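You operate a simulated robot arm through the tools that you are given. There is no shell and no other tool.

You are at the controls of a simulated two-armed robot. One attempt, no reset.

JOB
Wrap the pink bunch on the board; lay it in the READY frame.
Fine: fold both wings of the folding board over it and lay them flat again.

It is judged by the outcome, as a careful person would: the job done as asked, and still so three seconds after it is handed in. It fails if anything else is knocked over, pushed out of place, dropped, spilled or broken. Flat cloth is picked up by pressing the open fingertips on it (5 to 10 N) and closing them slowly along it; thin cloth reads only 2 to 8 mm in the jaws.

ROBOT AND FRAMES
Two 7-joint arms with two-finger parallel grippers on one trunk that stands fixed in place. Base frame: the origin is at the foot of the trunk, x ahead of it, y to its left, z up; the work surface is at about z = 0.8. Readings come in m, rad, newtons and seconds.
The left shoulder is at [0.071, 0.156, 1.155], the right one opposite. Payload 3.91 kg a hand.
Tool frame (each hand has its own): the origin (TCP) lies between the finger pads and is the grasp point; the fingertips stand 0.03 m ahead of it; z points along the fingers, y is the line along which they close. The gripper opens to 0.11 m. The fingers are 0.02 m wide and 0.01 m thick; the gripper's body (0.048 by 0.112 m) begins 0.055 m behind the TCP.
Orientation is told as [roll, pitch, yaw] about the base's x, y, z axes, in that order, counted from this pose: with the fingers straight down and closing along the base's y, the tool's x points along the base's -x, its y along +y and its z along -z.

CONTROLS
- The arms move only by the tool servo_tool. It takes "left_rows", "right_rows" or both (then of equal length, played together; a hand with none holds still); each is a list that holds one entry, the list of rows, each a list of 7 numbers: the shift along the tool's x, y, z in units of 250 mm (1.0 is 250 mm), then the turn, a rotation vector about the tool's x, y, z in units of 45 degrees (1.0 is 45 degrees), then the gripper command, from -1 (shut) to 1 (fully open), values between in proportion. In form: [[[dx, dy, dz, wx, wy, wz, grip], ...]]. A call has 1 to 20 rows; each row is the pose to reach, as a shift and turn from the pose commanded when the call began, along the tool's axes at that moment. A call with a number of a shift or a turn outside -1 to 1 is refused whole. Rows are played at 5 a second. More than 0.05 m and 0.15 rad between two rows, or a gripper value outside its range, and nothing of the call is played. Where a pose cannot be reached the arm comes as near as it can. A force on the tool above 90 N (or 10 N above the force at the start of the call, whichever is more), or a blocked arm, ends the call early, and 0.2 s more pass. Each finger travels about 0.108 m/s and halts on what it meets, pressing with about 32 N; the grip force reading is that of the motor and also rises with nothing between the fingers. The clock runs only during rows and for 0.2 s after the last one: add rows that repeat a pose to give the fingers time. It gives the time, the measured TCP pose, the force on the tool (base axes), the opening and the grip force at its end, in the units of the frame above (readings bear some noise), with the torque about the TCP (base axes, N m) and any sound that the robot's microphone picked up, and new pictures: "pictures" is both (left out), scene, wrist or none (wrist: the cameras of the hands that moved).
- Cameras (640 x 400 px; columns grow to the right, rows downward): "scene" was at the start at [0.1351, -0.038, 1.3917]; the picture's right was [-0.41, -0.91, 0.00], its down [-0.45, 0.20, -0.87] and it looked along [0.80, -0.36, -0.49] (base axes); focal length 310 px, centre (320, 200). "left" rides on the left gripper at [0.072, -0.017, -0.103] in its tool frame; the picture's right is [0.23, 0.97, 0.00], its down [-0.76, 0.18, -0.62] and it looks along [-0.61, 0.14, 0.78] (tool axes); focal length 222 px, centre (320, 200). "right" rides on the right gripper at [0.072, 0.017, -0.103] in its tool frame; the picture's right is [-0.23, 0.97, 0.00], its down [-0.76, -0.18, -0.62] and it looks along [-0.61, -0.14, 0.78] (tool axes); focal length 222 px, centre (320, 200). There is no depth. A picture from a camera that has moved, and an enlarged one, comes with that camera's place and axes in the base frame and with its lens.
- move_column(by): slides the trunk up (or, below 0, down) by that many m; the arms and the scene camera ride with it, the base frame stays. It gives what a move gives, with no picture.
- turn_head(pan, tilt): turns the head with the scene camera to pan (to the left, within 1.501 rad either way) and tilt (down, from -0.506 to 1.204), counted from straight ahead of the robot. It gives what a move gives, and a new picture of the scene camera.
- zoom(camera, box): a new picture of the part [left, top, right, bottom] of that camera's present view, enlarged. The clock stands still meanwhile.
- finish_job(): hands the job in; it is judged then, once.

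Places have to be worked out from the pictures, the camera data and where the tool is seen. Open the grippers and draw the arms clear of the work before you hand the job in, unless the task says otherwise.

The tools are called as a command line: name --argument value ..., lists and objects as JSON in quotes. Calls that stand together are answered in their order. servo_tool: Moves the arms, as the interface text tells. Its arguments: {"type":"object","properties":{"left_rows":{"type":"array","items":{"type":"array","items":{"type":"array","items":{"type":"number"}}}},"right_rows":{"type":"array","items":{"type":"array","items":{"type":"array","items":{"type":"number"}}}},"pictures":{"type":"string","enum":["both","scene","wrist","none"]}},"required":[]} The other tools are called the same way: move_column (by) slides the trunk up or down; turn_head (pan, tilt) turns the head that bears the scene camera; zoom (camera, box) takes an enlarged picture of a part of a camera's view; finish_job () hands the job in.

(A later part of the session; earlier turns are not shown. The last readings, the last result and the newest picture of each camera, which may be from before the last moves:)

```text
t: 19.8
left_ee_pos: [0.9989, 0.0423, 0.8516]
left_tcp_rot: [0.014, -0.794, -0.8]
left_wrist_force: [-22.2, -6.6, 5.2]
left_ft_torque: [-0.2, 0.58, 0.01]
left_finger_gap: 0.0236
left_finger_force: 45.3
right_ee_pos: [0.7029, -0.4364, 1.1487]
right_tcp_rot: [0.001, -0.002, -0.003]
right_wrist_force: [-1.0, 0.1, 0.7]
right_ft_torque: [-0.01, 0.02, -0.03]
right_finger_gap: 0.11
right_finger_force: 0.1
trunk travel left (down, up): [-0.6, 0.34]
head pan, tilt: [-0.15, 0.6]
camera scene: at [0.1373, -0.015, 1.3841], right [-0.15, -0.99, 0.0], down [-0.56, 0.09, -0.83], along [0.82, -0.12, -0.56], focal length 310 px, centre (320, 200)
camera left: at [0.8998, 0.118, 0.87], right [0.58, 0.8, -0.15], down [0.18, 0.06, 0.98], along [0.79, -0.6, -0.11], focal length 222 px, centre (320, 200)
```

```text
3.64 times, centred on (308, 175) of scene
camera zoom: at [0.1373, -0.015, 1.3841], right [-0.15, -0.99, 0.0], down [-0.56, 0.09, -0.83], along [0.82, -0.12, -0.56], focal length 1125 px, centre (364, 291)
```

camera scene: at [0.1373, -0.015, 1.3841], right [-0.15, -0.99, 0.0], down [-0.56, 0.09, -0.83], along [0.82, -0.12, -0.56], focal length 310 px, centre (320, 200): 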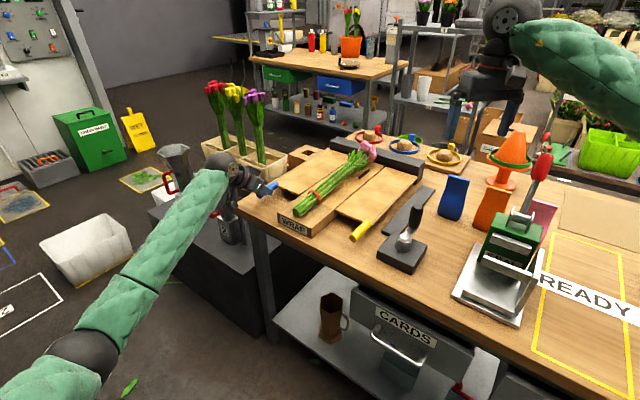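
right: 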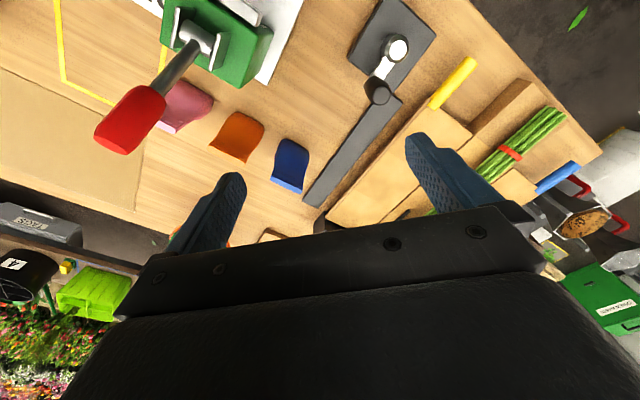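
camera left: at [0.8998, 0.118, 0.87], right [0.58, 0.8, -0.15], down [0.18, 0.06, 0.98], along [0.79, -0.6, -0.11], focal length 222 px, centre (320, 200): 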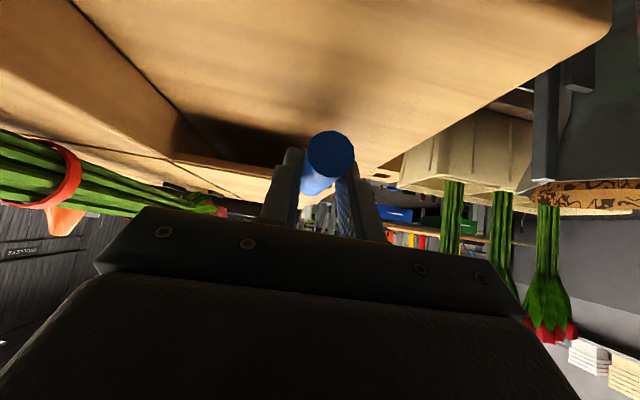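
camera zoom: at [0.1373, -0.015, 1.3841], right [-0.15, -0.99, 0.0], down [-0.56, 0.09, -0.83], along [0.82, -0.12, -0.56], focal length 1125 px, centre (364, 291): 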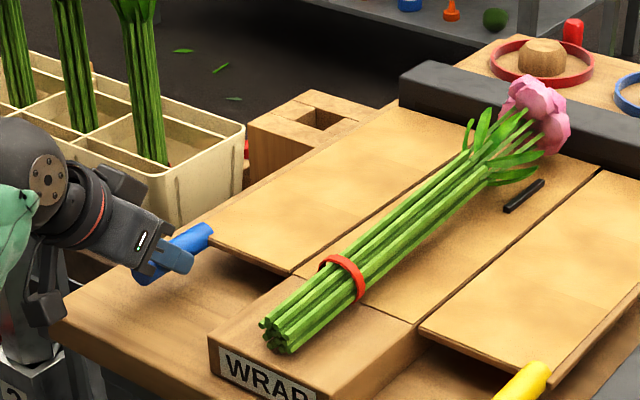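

The wing looks flat, matching its original position in the picture. I'll open the left gripper and withdraw along the fingers.

servo_tool --left_rows '[[[0, 0, 0, 0, 0, 0, -0.3], [0, 0, 0, 0, 0, 0, 0.1], [0, 0, -0.1, 0, 0, 0, 0.1], [0, 0, -0.25, 0, 0, 0, 0.1], [0, 0, -0.4, 0, 0, 0, 0.1], [0, 0, -0.55, 0, 0, 0, 0.1], [0, 0, -0.55, 0, 0, 0, 0.1]]]' --pictures "wrist"

zoom --camera "scene" --box '[220, 130, 380, 230]'

```text
t: 21.4
left_ee_pos: [0.9305, 0.1139, 0.9449]
left_tcp_rot: [0.007, -0.791, -0.797]
left_wrist_force: [0.3, -0.2, -0.4]
left_ft_torque: [-0.06, -0.01, -0.01]
left_finger_gap: 0.0607
left_finger_force: 0.0
right_ee_pos: [0.7061, -0.4367, 1.147]
right_tcp_rot: [-0.001, 0.003, -0.003]
right_wrist_force: [-0.2, 0.8, -0.2]
right_ft_torque: [-0.03, 0.0, 0.02]
right_finger_gap: 0.1103
right_finger_force: 0.1
trunk travel left (down, up): [-0.6, 0.34]
head pan, tilt: [-0.15, 0.6]
camera left: at [0.8314, 0.1893, 0.9641], right [0.58, 0.8, -0.15], down [0.19, 0.05, 0.98], along [0.79, -0.6, -0.12], focal length 222 px, centre (320, 200)
```

left: 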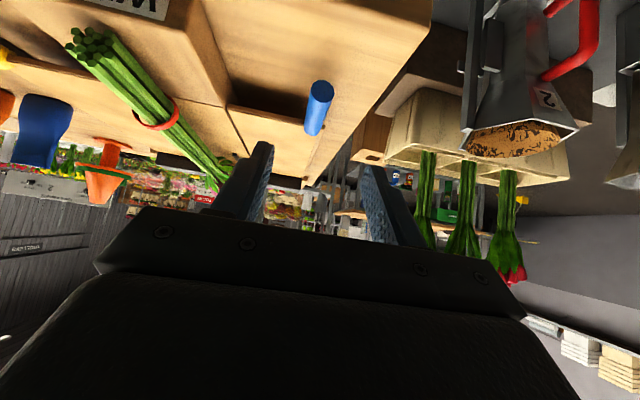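

```text
4.00 times, centred on (300, 180) of scene
camera zoom: at [0.1403, -0.0148, 1.3836], right [-0.15, -0.99, 0.0], down [-0.56, 0.08, -0.82], along [0.82, -0.12, -0.57], focal length 1238 px, centre (400, 280)
```

zoom: 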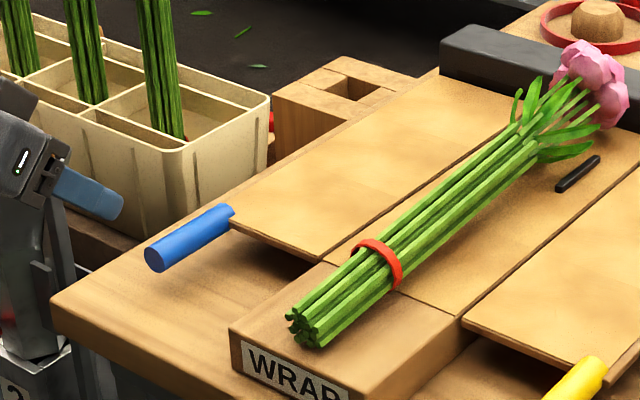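

The blue wing lies flat exactly as it did at the start, with no visible wrap yet. Next is the yellow wing: I'll back the left hand away and bring the right hand over with a -45° yaw.

servo_tool --left_rows '[[[0.042, 0.02, -0.116, 0, 0, 0, 0.1], [0.084, 0.04, -0.232, 0, 0, 0, 0.1], [0.126, 0.06, -0.348, 0, 0, 0, 0.1], [0.168, 0.079, -0.465, 0, 0, 0, 0.1], [0.209, 0.099, -0.581, 0, 0, 0, 0.1], [0.251, 0.119, -0.697, 0, 0, 0, 0.1], [0.293, 0.138, -0.813, 0, 0, 0, 0.1], [0.335, 0.158, -0.929, 0, 0, 0, 0.1]]]' --right_rows '[[[0.003, 0.122, 0.0, 0, 0, 0.125, 0.8], [0.006, 0.244, 0.0, 0, 0, 0.25, 0.5], [0.009, 0.366, 0.02, 0, 0, 0.375, 0.1], [0.012, 0.488, 0.05, 0, 0, 0.5, 0.1], [0.015, 0.61, 0.08, 0, 0, 0.625, 0.1], [0.018, 0.732, 0.12, 0, 0, 0.75, 0.1], [0.021, 0.854, 0.16, 0, 0, 0.875, 0.1], [0.024, 0.976, 0.192, 0, 0, 1.0, 0.1]]]'

```text
t: 23.2
left_ee_pos: [0.8006, 0.2986, 1.0496]
left_tcp_rot: [0.009, -0.793, -0.797]
left_wrist_force: [-0.3, 0.2, 0.0]
left_ft_torque: [0.03, 0.03, 0.04]
left_finger_gap: 0.0606
left_finger_force: 0.0
right_ee_pos: [0.6999, -0.1908, 1.1017]
right_tcp_rot: [0.001, -0.001, -0.79]
right_wrist_force: [0.7, -0.4, 0.8]
right_ft_torque: [-0.03, -0.02, 0.02]
right_finger_gap: 0.0606
right_finger_force: 0.0
trunk travel left (down, up): [-0.6, 0.34]
head pan, tilt: [-0.15, 0.6]
camera scene: at [0.1393, -0.0129, 1.3837], right [-0.15, -0.99, 0.0], down [-0.56, 0.08, -0.82], along [0.82, -0.12, -0.57], focal length 310 px, centre (320, 200)
camera right: at [0.6616, -0.1275, 1.204], right [0.85, 0.52, 0.0], down [0.41, -0.67, 0.62], along [0.33, -0.53, -0.78], focal length 222 px, centre (320, 200)
camera left: at [0.7014, 0.3753, 1.0676], right [0.58, 0.8, -0.16], down [0.19, 0.06, 0.98], along [0.79, -0.6, -0.12], focal length 222 px, centre (320, 200)
```

scene: 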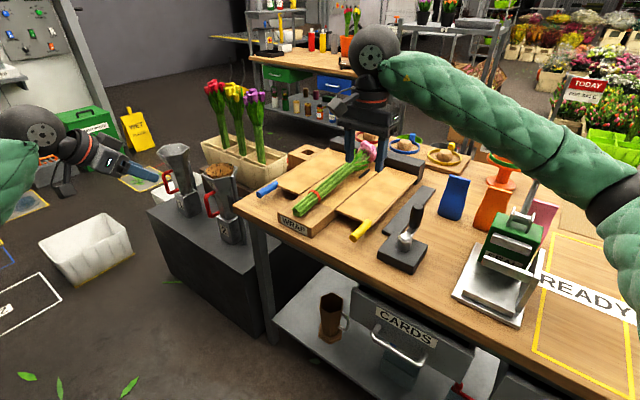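
right: 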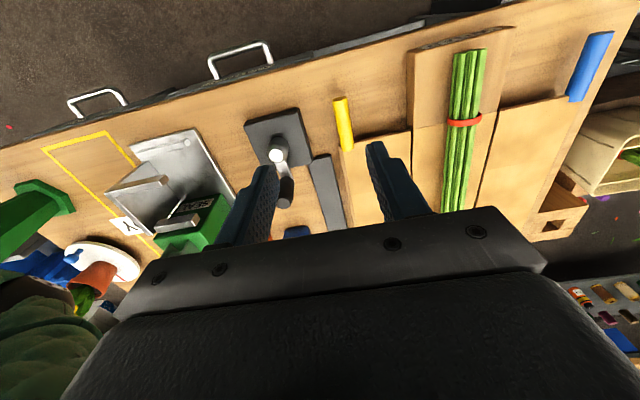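
left: 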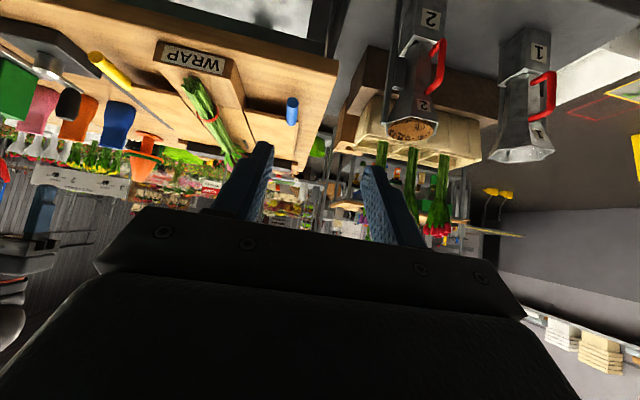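

The yellow handle is visible between and ahead of the right fingers. I'll zoom in to measure its position and direction precisely.

zoom --camera "right" --box '[300, 60, 460, 160]'

```text
4.00 times, centred on (380, 110) of right
camera zoom: at [0.6616, -0.1275, 1.204], right [0.85, 0.52, 0.0], down [0.41, -0.67, 0.62], along [0.33, -0.53, -0.78], focal length 888 px, centre (80, 560)
```

zoom: 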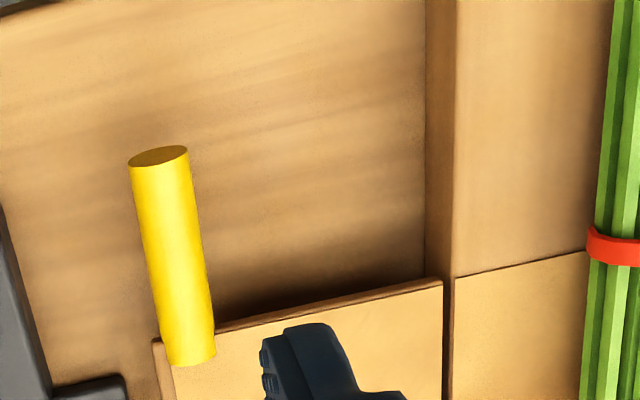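

The yellow handle's axis is at w≈0.3865, s≈0.657–0.741, parallel to e1, with the right hinge at w≈0.498. I'll tilt the right hand 45° and descend to a pre-grasp behind the handle.

servo_tool --right_rows '[[[0.015, 0.013, 0.087, 0, -0.125, 0, 0.1], [0.031, 0.026, 0.175, 0, -0.25, 0, 0.1], [0.046, 0.04, 0.262, 0, -0.375, 0, 0.1], [0.062, 0.053, 0.35, 0, -0.5, 0, 0.1], [0.077, 0.066, 0.437, 0, -0.625, 0, 0.1], [0.092, 0.08, 0.524, 0, -0.75, 0, 0.1], [0.108, 0.093, 0.612, 0, -0.875, 0, 0.1], [0.123, 0.106, 0.699, 0, -1.0, 0, 0.1], [0.123, 0.106, 0.699, 0, -1.0, 0, 0.1]]]'

zoom --camera "right" --box '[200, 60, 440, 210]'

```text
t: 25.2
left_ee_pos: [0.7995, 0.2991, 1.0489]
left_tcp_rot: [0.011, -0.791, -0.797]
left_wrist_force: [0.4, 0.5, 0.5]
left_ft_torque: [-0.02, 0.01, 0.0]
left_finger_gap: 0.0604
left_finger_force: 0.0
right_ee_pos: [0.6968, -0.1508, 0.926]
right_tcp_rot: [0.0, -0.786, -0.79]
right_wrist_force: [-0.3, -1.3, 0.1]
right_ft_torque: [0.0, 0.0, -0.01]
right_finger_gap: 0.0605
right_finger_force: 0.0
trunk travel left (down, up): [-0.6, 0.34]
head pan, tilt: [-0.15, 0.6]
camera scene: at [0.1394, -0.0145, 1.3837], right [-0.15, -0.99, 0.0], down [-0.56, 0.08, -0.82], along [0.82, -0.12, -0.57], focal length 310 px, centre (320, 200)
camera right: at [0.6219, -0.0508, 0.9476], right [0.8, 0.57, 0.16], down [-0.06, -0.19, 0.98], along [0.59, -0.8, -0.12], focal length 222 px, centre (320, 200)
```

scene: 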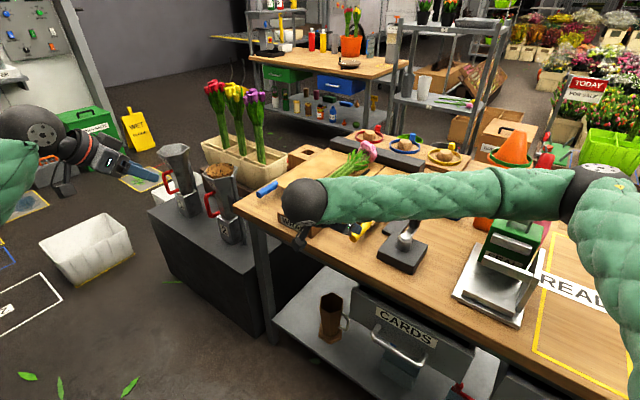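
right: 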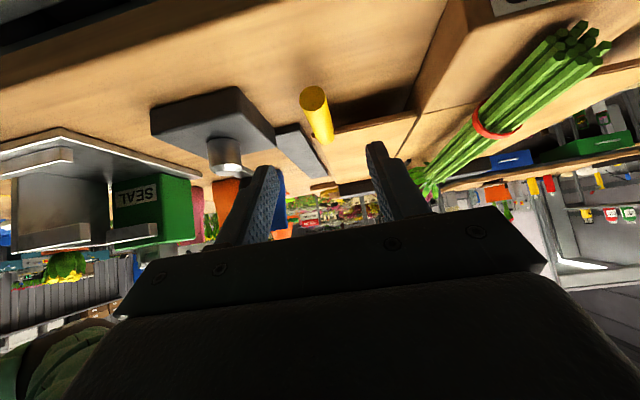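

```text
2.67 times, centred on (320, 135) of right
camera zoom: at [0.6219, -0.0508, 0.9476], right [0.8, 0.57, 0.16], down [-0.06, -0.19, 0.98], along [0.59, -0.8, -0.12], focal length 592 px, centre (320, 373)
```

zoom: 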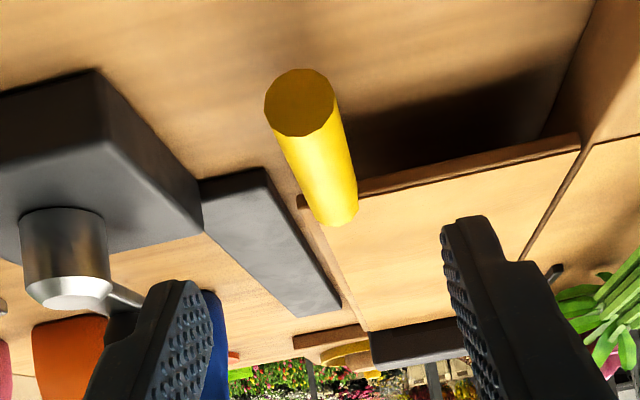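

The right forearm now stretches across near the sealing press, so I'll check its clearance from the red lever before moving on.

zoom --camera "scene" --box '[440, 120, 640, 245]'

turn_head --pan -0.6 --tilt 0.6

```text
3.20 times, centred on (540, 182) of scene
camera zoom: at [0.1394, -0.0145, 1.3837], right [-0.15, -0.99, 0.0], down [-0.56, 0.08, -0.82], along [0.82, -0.12, -0.57], focal length 990 px, centre (-384, 256)
```

zoom: 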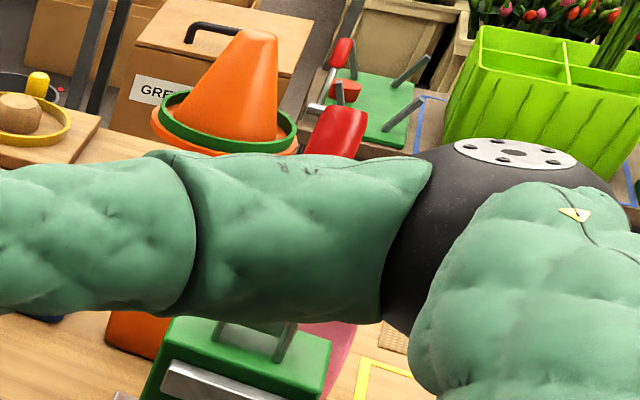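

```text
t: 26.1
left_ee_pos: [0.8022, 0.3003, 1.0485]
left_tcp_rot: [0.01, -0.789, -0.795]
left_wrist_force: [0.6, 0.5, 0.1]
left_ft_torque: [0.0, 0.0, 0.0]
left_finger_gap: 0.0607
left_finger_force: 0.1
right_ee_pos: [0.6965, -0.152, 0.9259]
right_tcp_rot: [0.0, -0.786, -0.788]
right_wrist_force: [0.8, 0.7, -0.5]
right_ft_torque: [-0.01, 0.0, -0.05]
right_finger_gap: 0.0605
right_finger_force: 0.1
trunk travel left (down, up): [-0.6, 0.34]
head pan, tilt: [-0.6, 0.6]
camera scene: at [0.1251, -0.0507, 1.3837], right [-0.56, -0.83, 0.0], down [-0.47, 0.32, -0.82], along [0.68, -0.47, -0.57], focal length 310 px, centre (320, 200)
```

scene: 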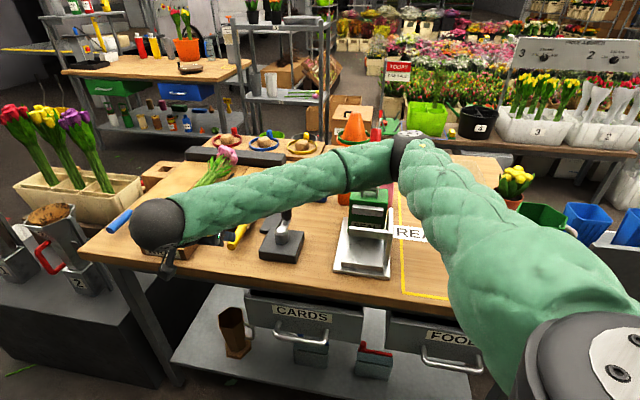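

The forearm stays well in front of and above the press, so it is clear. I'll advance the right fingers onto the yellow handle while re-aiming the left hand's camera at the board as an observer.

servo_tool --left_rows '[[[0, 0, 0, 0.065, 0.073, 0.065, 0.1], [0, 0, 0, 0.13, 0.147, 0.13, 0.1], [0, 0, 0, 0.195, 0.22, 0.195, 0.1], [0, 0, 0, 0.26, 0.293, 0.26, 0.1], [0, 0, 0, 0.325, 0.367, 0.325, 0.1], [0, 0, 0, 0.39, 0.44, 0.39, 0.1]]]' --right_rows '[[[0, 0.001, 0.1, 0, 0, 0, 0.1], [0, 0.002, 0.2, 0, 0, 0, 0.1], [0, 0.002, 0.3, 0, 0, 0, 0.1], [0, 0.002, 0.4, 0, 0, 0, 0.1], [0, 0.002, 0.477, 0, 0, 0, 0.1], [0, 0.002, 0.477, 0, 0, 0, 0.1]]]'

```text
t: 27.5
left_ee_pos: [0.8008, 0.2992, 1.0484]
left_tcp_rot: [-0.073, -0.45, -1.185]
left_wrist_force: [0.6, -0.6, -0.5]
left_ft_torque: [-0.02, -0.02, -0.01]
left_finger_gap: 0.0604
left_finger_force: 0.0
right_ee_pos: [0.7561, -0.2105, 0.8411]
right_tcp_rot: [-0.001, -0.785, -0.787]
right_wrist_force: [0.0, -0.5, -0.4]
right_ft_torque: [0.0, 0.03, 0.03]
right_finger_gap: 0.0605
right_finger_force: 0.1
trunk travel left (down, up): [-0.6, 0.34]
head pan, tilt: [-0.6, 0.6]
camera scene: at [0.1253, -0.0509, 1.3837], right [-0.56, -0.83, 0.0], down [-0.47, 0.32, -0.82], along [0.68, -0.47, -0.57], focal length 310 px, centre (320, 200)
camera right: at [0.6824, -0.11, 0.8628], right [0.8, 0.57, 0.16], down [-0.06, -0.19, 0.98], along [0.59, -0.8, -0.12], focal length 222 px, centre (320, 200)
camera left: at [0.7501, 0.398, 1.1095], right [0.83, 0.53, -0.16], down [0.36, -0.31, 0.88], along [0.42, -0.79, -0.45], focal length 222 px, centre (320, 200)
```

scene: 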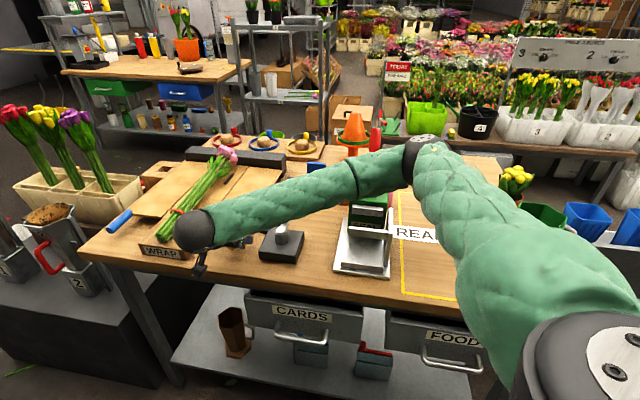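
right: 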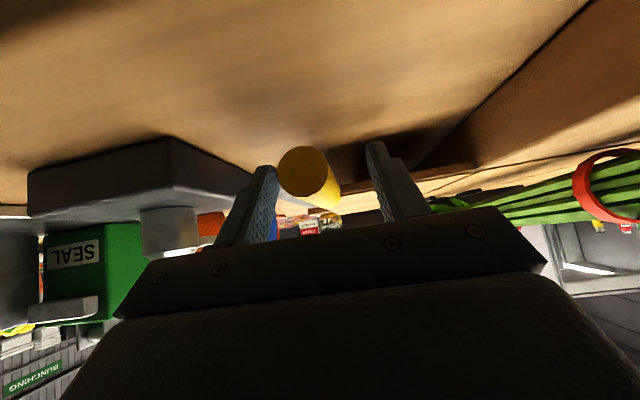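
left: 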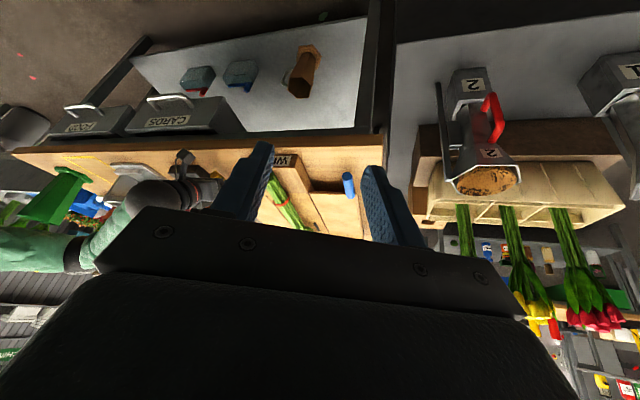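

The yellow handle is centred between the right fingers at w≈0.385, z≈0.835, so I'll close on it.

servo_tool --right_rows '[[[0, 0, 0, 0, 0, 0, -0.3], [0, 0, 0, 0, 0, 0, -0.7], [0, 0, 0, 0, 0, 0, -1], [0, 0, 0, 0, 0, 0, -1]]]' --pictures "wrist"

zoom --camera "scene" --box '[80, 120, 320, 270]'

```text
t: 28.5
left_ee_pos: [0.7992, 0.2978, 1.0489]
left_tcp_rot: [-0.069, -0.453, -1.185]
left_wrist_force: [0.3, 1.7, -0.2]
left_ft_torque: [0.0, 0.01, 0.02]
left_finger_gap: 0.0604
left_finger_force: 0.1
right_ee_pos: [0.7558, -0.2126, 0.8406]
right_tcp_rot: [-0.002, -0.784, -0.789]
right_wrist_force: [-19.6, -13.0, -1.6]
right_ft_torque: [-0.26, 0.13, 0.12]
right_finger_gap: 0.0239
right_finger_force: 44.8
trunk travel left (down, up): [-0.6, 0.34]
head pan, tilt: [-0.6, 0.6]
camera right: at [0.6808, -0.1114, 0.863], right [0.8, 0.57, 0.16], down [-0.06, -0.19, 0.98], along [0.59, -0.8, -0.12], focal length 222 px, centre (320, 200)
```

right: 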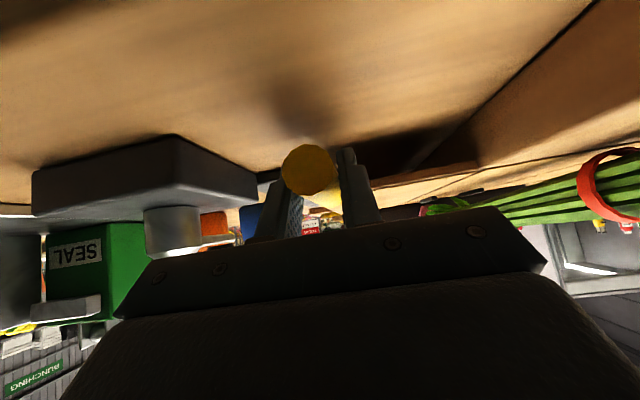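

```text
2.67 times, centred on (200, 195) of scene
camera zoom: at [0.1236, -0.052, 1.3838], right [-0.57, -0.82, 0.0], down [-0.47, 0.32, -0.83], along [0.68, -0.47, -0.56], focal length 825 px, centre (640, 213)
```

zoom: 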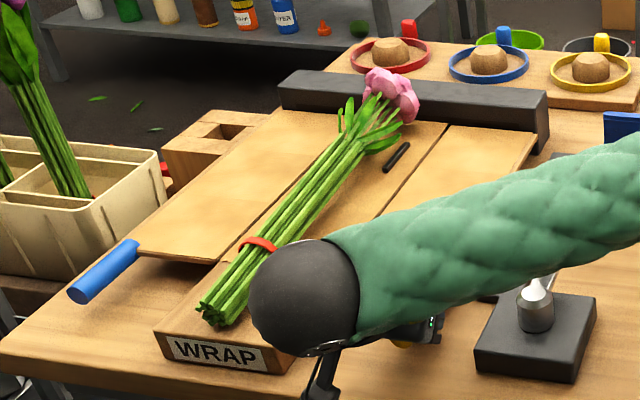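

The grip on the yellow handle is good (23.9 mm), and the load puts the handle at w≈0.384. I'll fold the yellow wing up about 30° along an arc around hinge w≈0.4965, r≈0.1125.

servo_tool --right_rows '[[[-0.0093, -0.008, -0.0093, 0, 0, 0, -1], [-0.037, -0.0064, -0.037, 0, 0, 0, -1], [-0.0645, -0.0012, -0.0645, 0, 0, 0, -1], [-0.0916, 0.0072, -0.0916, 0, 0, 0, -1], [-0.1182, 0.0192, -0.1182, 0, 0, 0, -1], [-0.1437, 0.034, -0.1437, 0, 0, 0, -1], [-0.1685, 0.0524, -0.1685, 0, 0, 0, -1]]]' --pictures "wrist"

zoom --camera "scene" --box '[80, 120, 320, 270]'

```text
t: 30.1
left_ee_pos: [0.7994, 0.2979, 1.05]
left_tcp_rot: [-0.068, -0.451, -1.185]
left_wrist_force: [0.8, -0.4, -0.5]
left_ft_torque: [0.01, 0.01, 0.02]
left_finger_gap: 0.0606
left_finger_force: 0.0
right_ee_pos: [0.7654, -0.2033, 0.9028]
right_tcp_rot: [0.002, -0.787, -0.791]
right_wrist_force: [-12.9, -17.4, 7.8]
right_ft_torque: [-0.45, 0.32, 0.34]
right_finger_gap: 0.0237
right_finger_force: 45.6
trunk travel left (down, up): [-0.6, 0.34]
head pan, tilt: [-0.6, 0.6]
camera right: at [0.6899, -0.1023, 0.9243], right [0.8, 0.57, 0.16], down [-0.06, -0.2, 0.98], along [0.59, -0.8, -0.12], focal length 222 px, centre (320, 200)
```

right: 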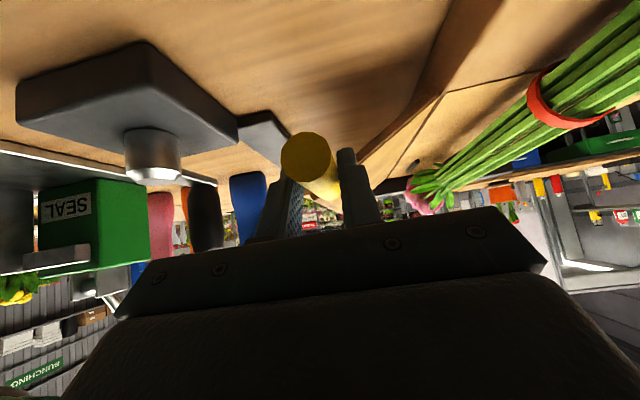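

```text
2.67 times, centred on (200, 195) of scene
camera zoom: at [0.1235, -0.0521, 1.384], right [-0.57, -0.82, 0.0], down [-0.47, 0.32, -0.83], along [0.68, -0.47, -0.56], focal length 825 px, centre (640, 213)
```

zoom: 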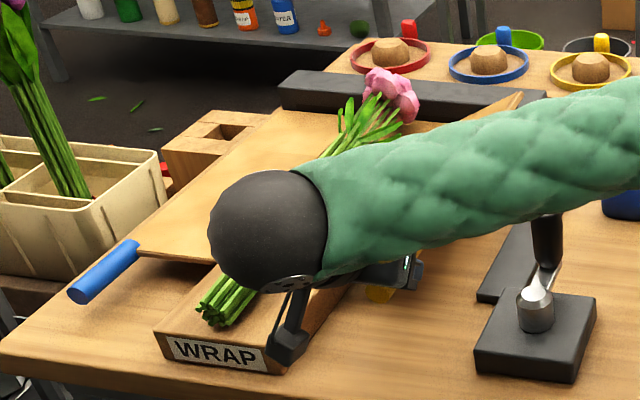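

Moderate radial load (about 24 N) and a little handle slip, with the wing at about 28°, matching my hinge model. I'll continue to about 60°.

servo_tool --right_rows '[[[-0.0416, 0.0208, -0.0416, 0, 0, 0, -1], [-0.0636, 0.0448, -0.0636, 0, 0, 0, -1], [-0.084, 0.0716, -0.084, 0, 0, 0, -1], [-0.1029, 0.1004, -0.1029, 0, 0, 0, -1], [-0.1199, 0.1316, -0.1199, 0, 0, 0, -1], [-0.1346, 0.1648, -0.1346, 0, 0, 0, -1]]]' --pictures "wrist"

zoom --camera "scene" --box '[80, 120, 320, 270]'

```text
t: 31.5
left_ee_pos: [0.8003, 0.3004, 1.0497]
left_tcp_rot: [-0.072, -0.451, -1.184]
left_wrist_force: [0.4, 0.7, 0.5]
left_ft_torque: [0.02, 0.01, 0.0]
left_finger_gap: 0.0603
left_finger_force: 0.2
right_ee_pos: [0.7953, -0.1715, 0.9487]
right_tcp_rot: [0.0, -0.784, -0.788]
right_wrist_force: [-1.4, -8.4, 3.0]
right_ft_torque: [-0.52, 0.08, 0.04]
right_finger_gap: 0.0236
right_finger_force: 44.6
trunk travel left (down, up): [-0.6, 0.34]
head pan, tilt: [-0.6, 0.6]
camera right: at [0.72, -0.0713, 0.9705], right [0.8, 0.57, 0.16], down [-0.06, -0.2, 0.98], along [0.59, -0.8, -0.12], focal length 222 px, centre (320, 200)
```

right: 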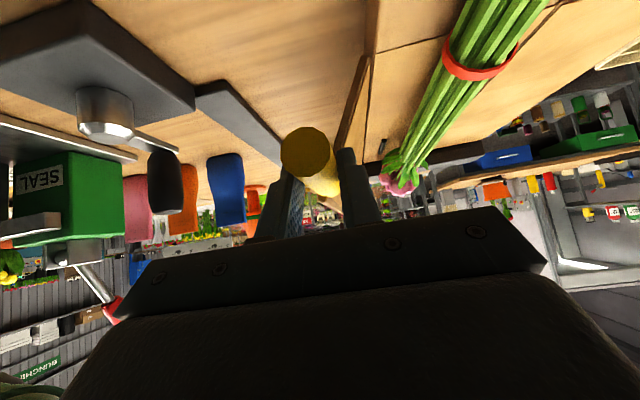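

```text
2.67 times, centred on (200, 195) of scene
camera zoom: at [0.1247, -0.0511, 1.3837], right [-0.56, -0.83, 0.0], down [-0.47, 0.32, -0.82], along [0.68, -0.47, -0.57], focal length 825 px, centre (640, 213)
```

zoom: 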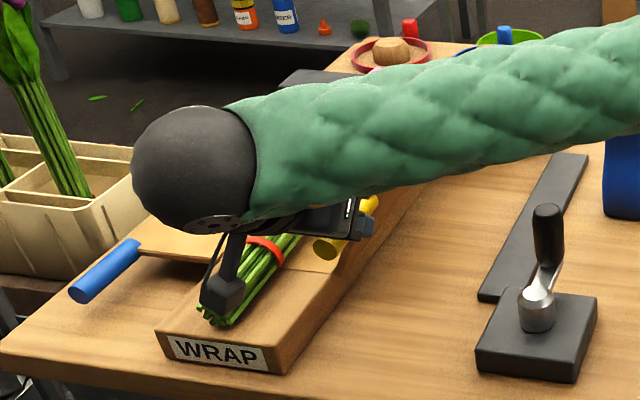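

The yellow wing is at about 60° with low load. I'll continue to about 95°.

servo_tool --right_rows '[[[-0.013, 0.0348, -0.013, 0, 0, 0, -1], [-0.0235, 0.0708, -0.0235, 0, 0, 0, -1], [-0.032, 0.1084, -0.032, 0, 0, 0, -1], [-0.0379, 0.1468, -0.0379, 0, 0, 0, -1], [-0.0416, 0.1856, -0.0416, 0, 0, 0, -1], [-0.0427, 0.2248, -0.0427, 0, 0, 0, -1], [-0.0416, 0.264, -0.0416, 0, 0, 0, -1]]]' --pictures "wrist"

zoom --camera "left" --box '[160, 120, 400, 270]'

```text
t: 33.1
left_ee_pos: [0.7998, 0.3002, 1.0493]
left_tcp_rot: [-0.071, -0.453, -1.183]
left_wrist_force: [0.2, -0.3, 0.4]
left_ft_torque: [-0.02, 0.0, -0.02]
left_finger_gap: 0.0604
left_finger_force: 0.0
right_ee_pos: [0.8407, -0.1246, 0.9633]
right_tcp_rot: [-0.001, -0.786, -0.787]
right_wrist_force: [-4.5, 1.1, 1.2]
right_ft_torque: [-0.08, 0.4, 0.07]
right_finger_gap: 0.0237
right_finger_force: 45.1
trunk travel left (down, up): [-0.6, 0.34]
head pan, tilt: [-0.6, 0.6]
camera right: at [0.7668, -0.0243, 0.985], right [0.8, 0.57, 0.16], down [-0.06, -0.2, 0.98], along [0.59, -0.8, -0.12], focal length 222 px, centre (320, 200)
```

right: 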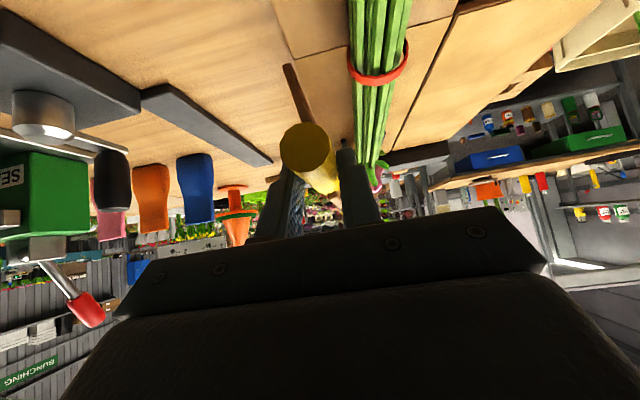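

```text
2.67 times, centred on (280, 195) of left
camera zoom: at [0.7497, 0.3982, 1.1095], right [0.83, 0.53, -0.16], down [0.36, -0.3, 0.88], along [0.42, -0.79, -0.45], focal length 592 px, centre (427, 213)
```

zoom: 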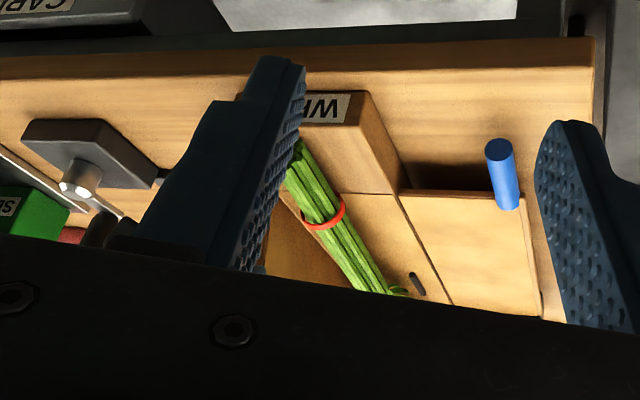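

The yellow wing is at about 95° with almost no load. I'll inch it forward a few degrees to find its stop gently.

servo_tool --right_rows '[[[0.001, 0.012, 0.001, 0, 0, 0, -1], [0.002, 0.0236, 0.002, 0, 0, 0, -1], [0.003, 0.0315, 0.003, 0, 0, 0, -1], [0.0037, 0.0388, 0.0037, 0, 0, 0, -1]]]' --pictures "wrist"

```text
t: 34.1
left_ee_pos: [0.8004, 0.3003, 1.0494]
left_tcp_rot: [-0.072, -0.452, -1.183]
left_wrist_force: [0.5, 0.4, -0.2]
left_ft_torque: [-0.02, 0.0, 0.0]
left_finger_gap: 0.0607
left_finger_force: 0.0
right_ee_pos: [0.8497, -0.1185, 0.9611]
right_tcp_rot: [-0.001, -0.783, -0.786]
right_wrist_force: [-6.1, 1.2, 1.2]
right_ft_torque: [-0.53, 0.0, 0.06]
right_finger_gap: 0.0234
right_finger_force: 44.8
trunk travel left (down, up): [-0.6, 0.34]
head pan, tilt: [-0.6, 0.6]
camera right: at [0.7736, -0.0177, 0.9837], right [0.8, 0.57, 0.16], down [-0.06, -0.19, 0.98], along [0.59, -0.8, -0.12], focal length 222 px, centre (320, 200)
```

right: 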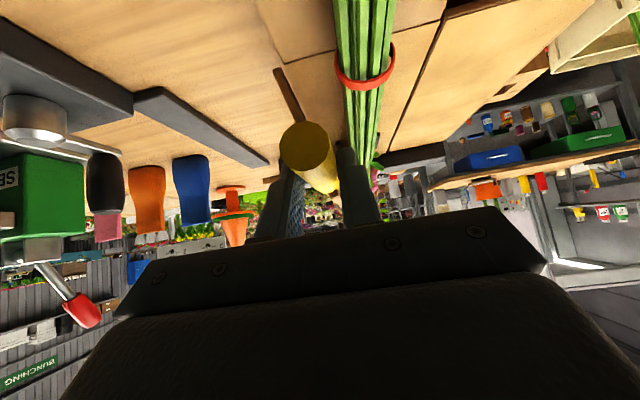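

There is no contact yet at about 100°. I'll keep inching forward.

servo_tool --right_rows '[[[0.0011, 0.008, 0.0011, 0, 0, 0, -1], [0.0023, 0.0156, 0.0023, 0, 0, 0, -1], [0.0034, 0.0232, 0.0034, 0, 0, 0, -1], [0.0045, 0.0308, 0.0045, 0, 0, 0, -1]]]' --pictures "none"

```text
t: 35.1
left_ee_pos: [0.796, 0.2966, 1.0527]
left_tcp_rot: [-0.066, -0.451, -1.185]
left_wrist_force: [-0.2, 0.9, 0.5]
left_ft_torque: [-0.03, 0.02, -0.01]
left_finger_gap: 0.0603
left_finger_force: 0.1
right_ee_pos: [0.8492, -0.116, 0.96]
right_tcp_rot: [-0.001, -0.784, -0.791]
right_wrist_force: [-59.7, -35.6, 4.7]
right_ft_torque: [-0.67, 1.07, -0.7]
right_finger_gap: 0.0234
right_finger_force: 45.5
trunk travel left (down, up): [-0.6, 0.34]
head pan, tilt: [-0.6, 0.6]
```

The yellow wing also meets a hard stop at about 101–103°, symmetric with the blue one, so that is the hinge limit. I'll check how the board looks now.

zoom --camera "right" --box '[200, 0, 520, 200]'

zoom --camera "left" --box '[220, 140, 380, 240]'

zoom --camera "scene" --box '[80, 120, 320, 270]'

```text
2.00 times, centred on (360, 100) of right
camera zoom: at [0.7751, -0.0164, 0.9835], right [0.81, 0.57, 0.16], down [-0.06, -0.19, 0.98], along [0.59, -0.8, -0.12], focal length 444 px, centre (240, 400)
```

zoom: 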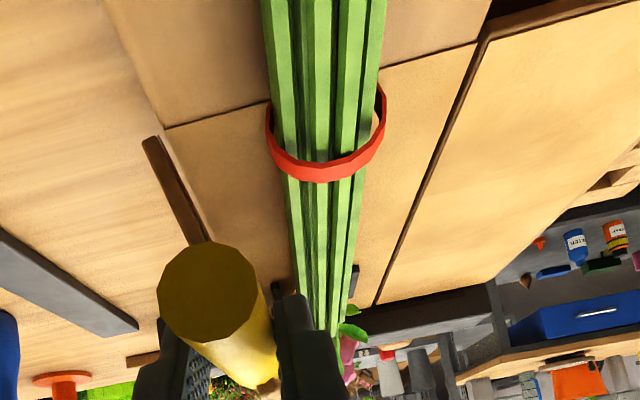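

```text
4.00 times, centred on (300, 190) of left
camera zoom: at [0.7459, 0.3952, 1.1135], right [0.83, 0.53, -0.16], down [0.36, -0.31, 0.88], along [0.42, -0.79, -0.45], focal length 888 px, centre (400, 240)
```

zoom: 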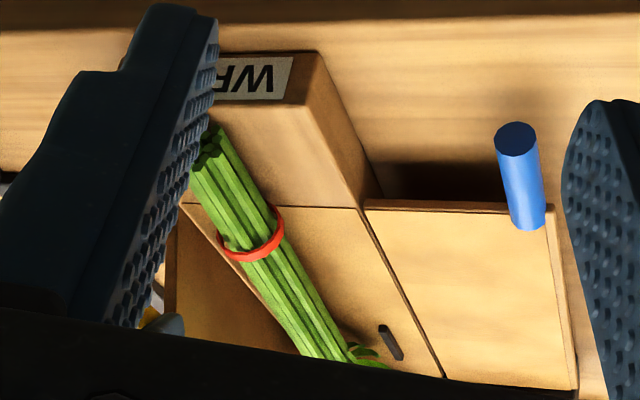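

```text
2.67 times, centred on (200, 195) of scene
camera zoom: at [0.1193, -0.0543, 1.3841], right [-0.57, -0.82, 0.0], down [-0.46, 0.32, -0.83], along [0.68, -0.47, -0.56], focal length 825 px, centre (640, 213)
```

zoom: 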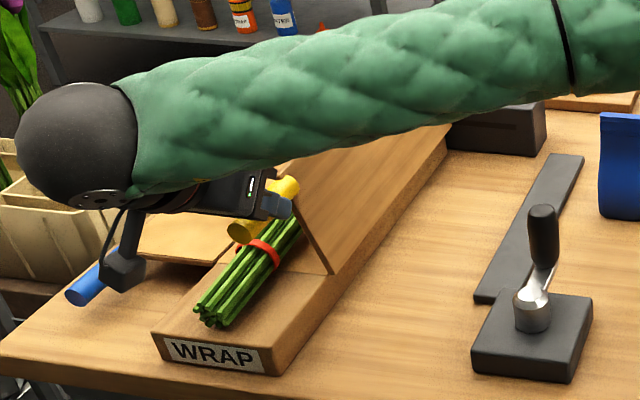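

The yellow wing leans fully over the bunch. I'll bring it back, first to about 50°.

servo_tool --right_rows '[[[-0.0034, -0.046, -0.0034, 0, 0, 0, -1], [-0.0065, -0.1088, -0.0065, 0, 0, 0, -1], [-0.0034, -0.1716, -0.0034, 0, 0, 0, -1], [0.0059, -0.2328, 0.0059, 0, 0, 0, -1], [0.0209, -0.292, 0.0209, 0, 0, 0, -1], [0.0419, -0.3472, 0.0419, 0, 0, 0, -1], [0.0679, -0.398, 0.0679, 0, 0, 0, -1]]]' --pictures "wrist"

```text
t: 36.7
left_ee_pos: [0.8002, 0.2986, 1.0486]
left_tcp_rot: [-0.072, -0.452, -1.182]
left_wrist_force: [1.0, 0.4, -0.4]
left_ft_torque: [0.01, 0.0, 0.01]
left_finger_gap: 0.0607
left_finger_force: 0.0
right_ee_pos: [0.7831, -0.1829, 0.9366]
right_tcp_rot: [0.001, -0.783, -0.788]
right_wrist_force: [0.7, -0.8, 4.3]
right_ft_torque: [0.58, 0.05, 0.4]
right_finger_gap: 0.0236
right_finger_force: 45.2
trunk travel left (down, up): [-0.6, 0.34]
head pan, tilt: [-0.6, 0.6]
camera right: at [0.7084, -0.083, 0.9581], right [0.8, 0.57, 0.16], down [-0.06, -0.2, 0.98], along [0.59, -0.8, -0.12], focal length 222 px, centre (320, 200)
```

right: 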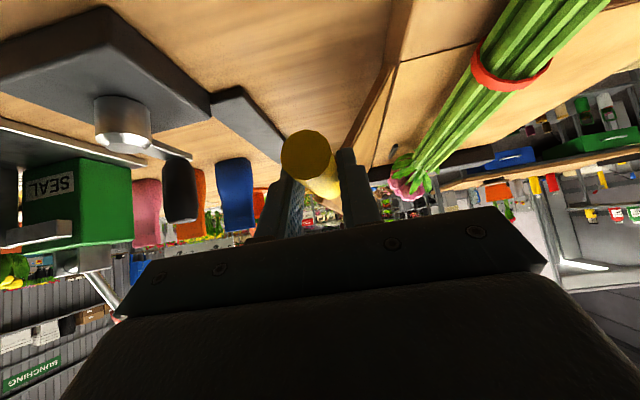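

The load is minimal and the grip stayed put. I'll lower the yellow wing the rest of the way flat.

servo_tool --right_rows '[[[0.0308, -0.0452, 0.0308, 0, 0, 0, -1], [0.0659, -0.084, 0.0659, 0, 0, 0, -1], [0.1044, -0.1152, 0.1044, 0, 0, 0, -1], [0.1349, -0.1336, 0.1349, 0, 0, 0, -1], [0.1669, -0.1476, 0.1669, 0, 0, 0, -1], [0.1994, -0.1564, 0.1994, 0, 0, 0, -1], [0.2327, -0.1604, 0.2327, 0, 0, 0, -1], [0.2548, -0.1604, 0.2548, 0, 0, 0, -1], [0.262, -0.1604, 0.262, 0, 0, 0, -1]]]' --pictures "both"

```text
t: 38.7
left_ee_pos: [0.7997, 0.2999, 1.0485]
left_tcp_rot: [-0.073, -0.45, -1.185]
left_wrist_force: [0.4, -0.2, 0.4]
left_ft_torque: [-0.01, 0.03, 0.0]
left_finger_gap: 0.0604
left_finger_force: 0.1
right_ee_pos: [0.7546, -0.2115, 0.843]
right_tcp_rot: [-0.002, -0.784, -0.788]
right_wrist_force: [2.1, 3.4, 3.5]
right_ft_torque: [0.22, -0.43, 0.11]
right_finger_gap: 0.0236
right_finger_force: 45.0
trunk travel left (down, up): [-0.6, 0.34]
head pan, tilt: [-0.6, 0.6]
camera scene: at [0.1249, -0.0505, 1.3838], right [-0.56, -0.83, 0.0], down [-0.47, 0.32, -0.82], along [0.68, -0.47, -0.57], focal length 310 px, centre (320, 200)
camera right: at [0.68, -0.1109, 0.8651], right [0.8, 0.57, 0.16], down [-0.06, -0.19, 0.98], along [0.59, -0.8, -0.12], focal length 222 px, centre (320, 200)
```

scene: 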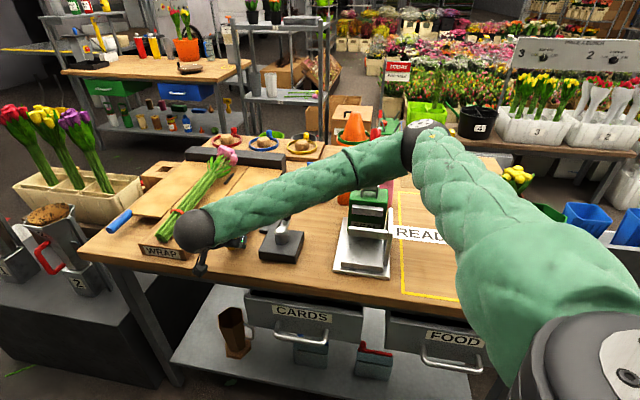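
right: 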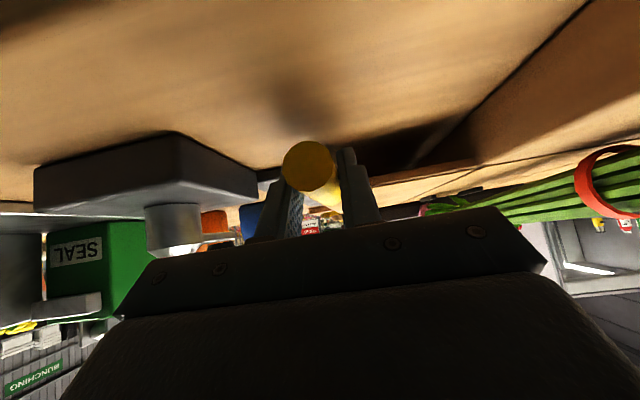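

The yellow wing is back at its original height. I'll open the right gripper and withdraw along the fingers.

servo_tool --right_rows '[[[0, 0, 0, 0, 0, 0, -0.3], [0, 0, 0, 0, 0, 0, 0.1], [0, 0, -0.1, 0, 0, 0, 0.1], [0, 0, -0.25, 0, 0, 0, 0.1], [0, 0, -0.4, 0, 0, 0, 0.1], [0, 0, -0.55, 0, 0, 0, 0.1], [0, 0, -0.7, 0, 0, 0, 0.1]]]' --pictures "both"

zoom --camera "scene" --box '[80, 120, 320, 270]'

zoom --camera "left" --box '[220, 140, 380, 240]'

```text
t: 40.3
left_ee_pos: [0.8001, 0.3011, 1.0487]
left_tcp_rot: [-0.072, -0.453, -1.184]
left_wrist_force: [0.0, 0.0, -0.7]
left_ft_torque: [-0.01, 0.02, -0.01]
left_finger_gap: 0.0604
left_finger_force: 0.1
right_ee_pos: [0.6669, -0.1225, 0.9667]
right_tcp_rot: [-0.002, -0.785, -0.787]
right_wrist_force: [0.7, -0.2, -0.8]
right_ft_torque: [0.03, -0.01, -0.01]
right_finger_gap: 0.0603
right_finger_force: 0.0
trunk travel left (down, up): [-0.6, 0.34]
head pan, tilt: [-0.6, 0.6]
camera scene: at [0.1247, -0.0499, 1.3838], right [-0.57, -0.83, 0.0], down [-0.47, 0.32, -0.83], along [0.68, -0.47, -0.56], focal length 310 px, centre (320, 200)
camera right: at [0.5923, -0.0221, 0.9895], right [0.8, 0.57, 0.16], down [-0.06, -0.19, 0.98], along [0.59, -0.8, -0.12], focal length 222 px, centre (320, 200)
```

scene: 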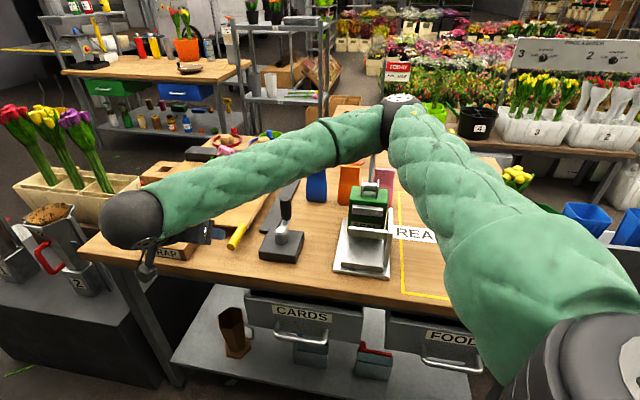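
right: 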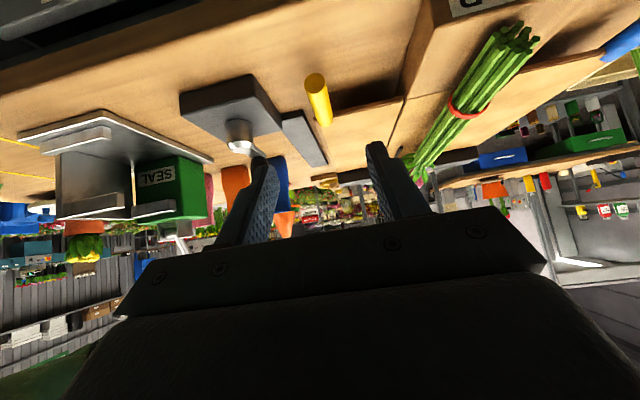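

```text
2.67 times, centred on (200, 195) of scene
camera zoom: at [0.1247, -0.0499, 1.3838], right [-0.57, -0.83, 0.0], down [-0.47, 0.32, -0.83], along [0.68, -0.47, -0.56], focal length 825 px, centre (640, 213)
```

zoom: 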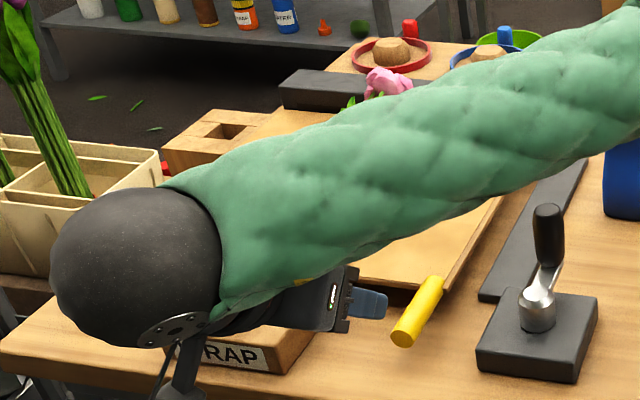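

```text
4.00 times, centred on (300, 190) of left
camera zoom: at [0.7498, 0.3984, 1.1094], right [0.83, 0.53, -0.16], down [0.36, -0.3, 0.88], along [0.42, -0.79, -0.45], focal length 888 px, centre (400, 240)
```

zoom: 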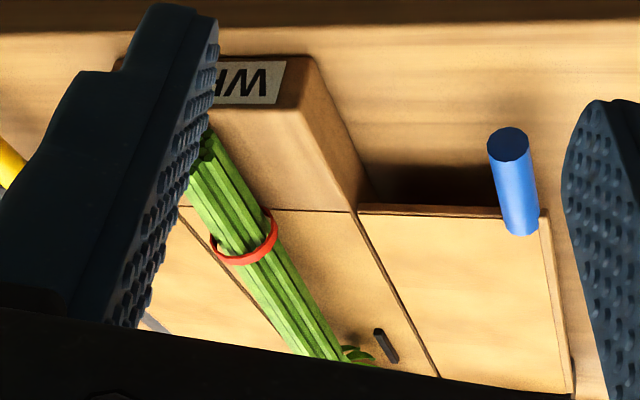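

No wrap is visible yet from these angles. I'll lift the right arm away and look at the board directly with the head camera.

servo_tool --right_rows '[[[-0.05, -0.05, -0.1, 0, 0.1, 0, 0.1], [-0.1, -0.12, -0.2, 0, 0.2, 0, 0.1], [-0.15, -0.2, -0.3, 0, 0.3, 0, 0.1], [-0.2, -0.3, -0.4, 0, 0.4, 0, 0.1], [-0.25, -0.4, -0.5, 0, 0.5, 0, 0.1], [-0.3, -0.5, -0.55, 0, 0.6, 0, 0.1], [-0.35, -0.6, -0.6, 0, 0.7, 0, 0.1], [-0.35, -0.7, -0.6, 0, 0.8, 0, 0.1]]]' --pictures "none"

turn_head --pan -0.2 --tilt 0.6

zoom --camera "scene" --box '[220, 120, 420, 245]'

```text
t: 42.1
left_ee_pos: [0.7985, 0.2988, 1.0496]
left_tcp_rot: [-0.069, -0.449, -1.183]
left_wrist_force: [-0.3, 0.1, 0.3]
left_ft_torque: [0.05, 0.01, -0.01]
left_finger_gap: 0.0605
left_finger_force: 0.1
right_ee_pos: [0.5119, -0.2163, 1.1355]
right_tcp_rot: [0.0, -0.155, -0.788]
right_wrist_force: [0.7, -0.7, 0.1]
right_ft_torque: [-0.01, -0.03, -0.02]
right_finger_gap: 0.0605
right_finger_force: 0.1
trunk travel left (down, up): [-0.6, 0.34]
head pan, tilt: [-0.6, 0.6]
```

```text
t: 43.0
left_ee_pos: [0.7984, 0.2987, 1.0486]
left_tcp_rot: [-0.072, -0.451, -1.183]
left_wrist_force: [-0.3, 0.5, -0.5]
left_ft_torque: [-0.02, 0.01, 0.0]
left_finger_gap: 0.0602
left_finger_force: 0.0
right_ee_pos: [0.5123, -0.2172, 1.1359]
right_tcp_rot: [0.0, -0.156, -0.788]
right_wrist_force: [-0.4, 0.1, -0.1]
right_ft_torque: [-0.03, -0.02, -0.02]
right_finger_gap: 0.0605
right_finger_force: 0.0
trunk travel left (down, up): [-0.6, 0.34]
head pan, tilt: [-0.201, 0.6]
camera scene: at [0.1386, -0.0188, 1.3837], right [-0.2, -0.98, 0.0], down [-0.55, 0.11, -0.82], along [0.81, -0.16, -0.57], focal length 310 px, centre (320, 200)
```

scene: 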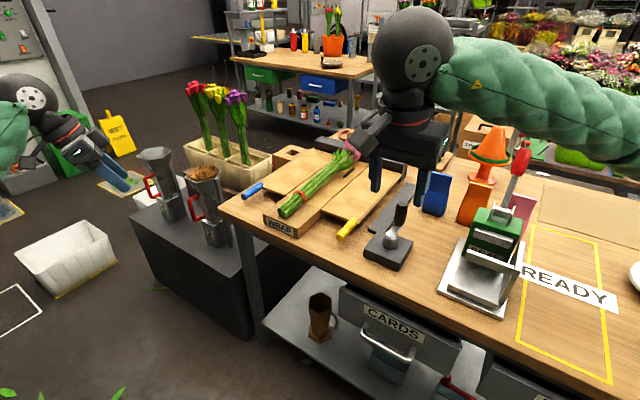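

```text
3.20 times, centred on (320, 182) of scene
camera zoom: at [0.1386, -0.0188, 1.3837], right [-0.2, -0.98, 0.0], down [-0.55, 0.11, -0.82], along [0.81, -0.16, -0.57], focal length 990 px, centre (320, 256)
```

zoom: 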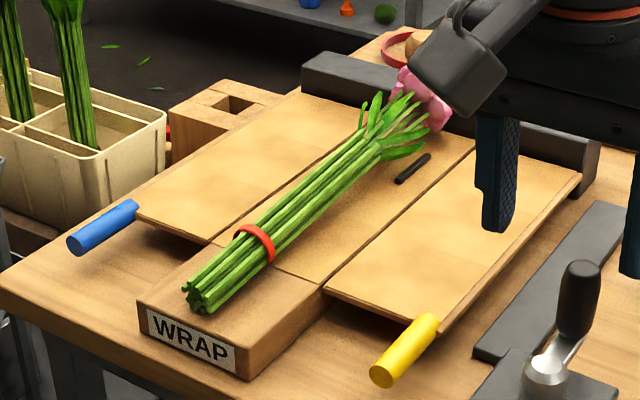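

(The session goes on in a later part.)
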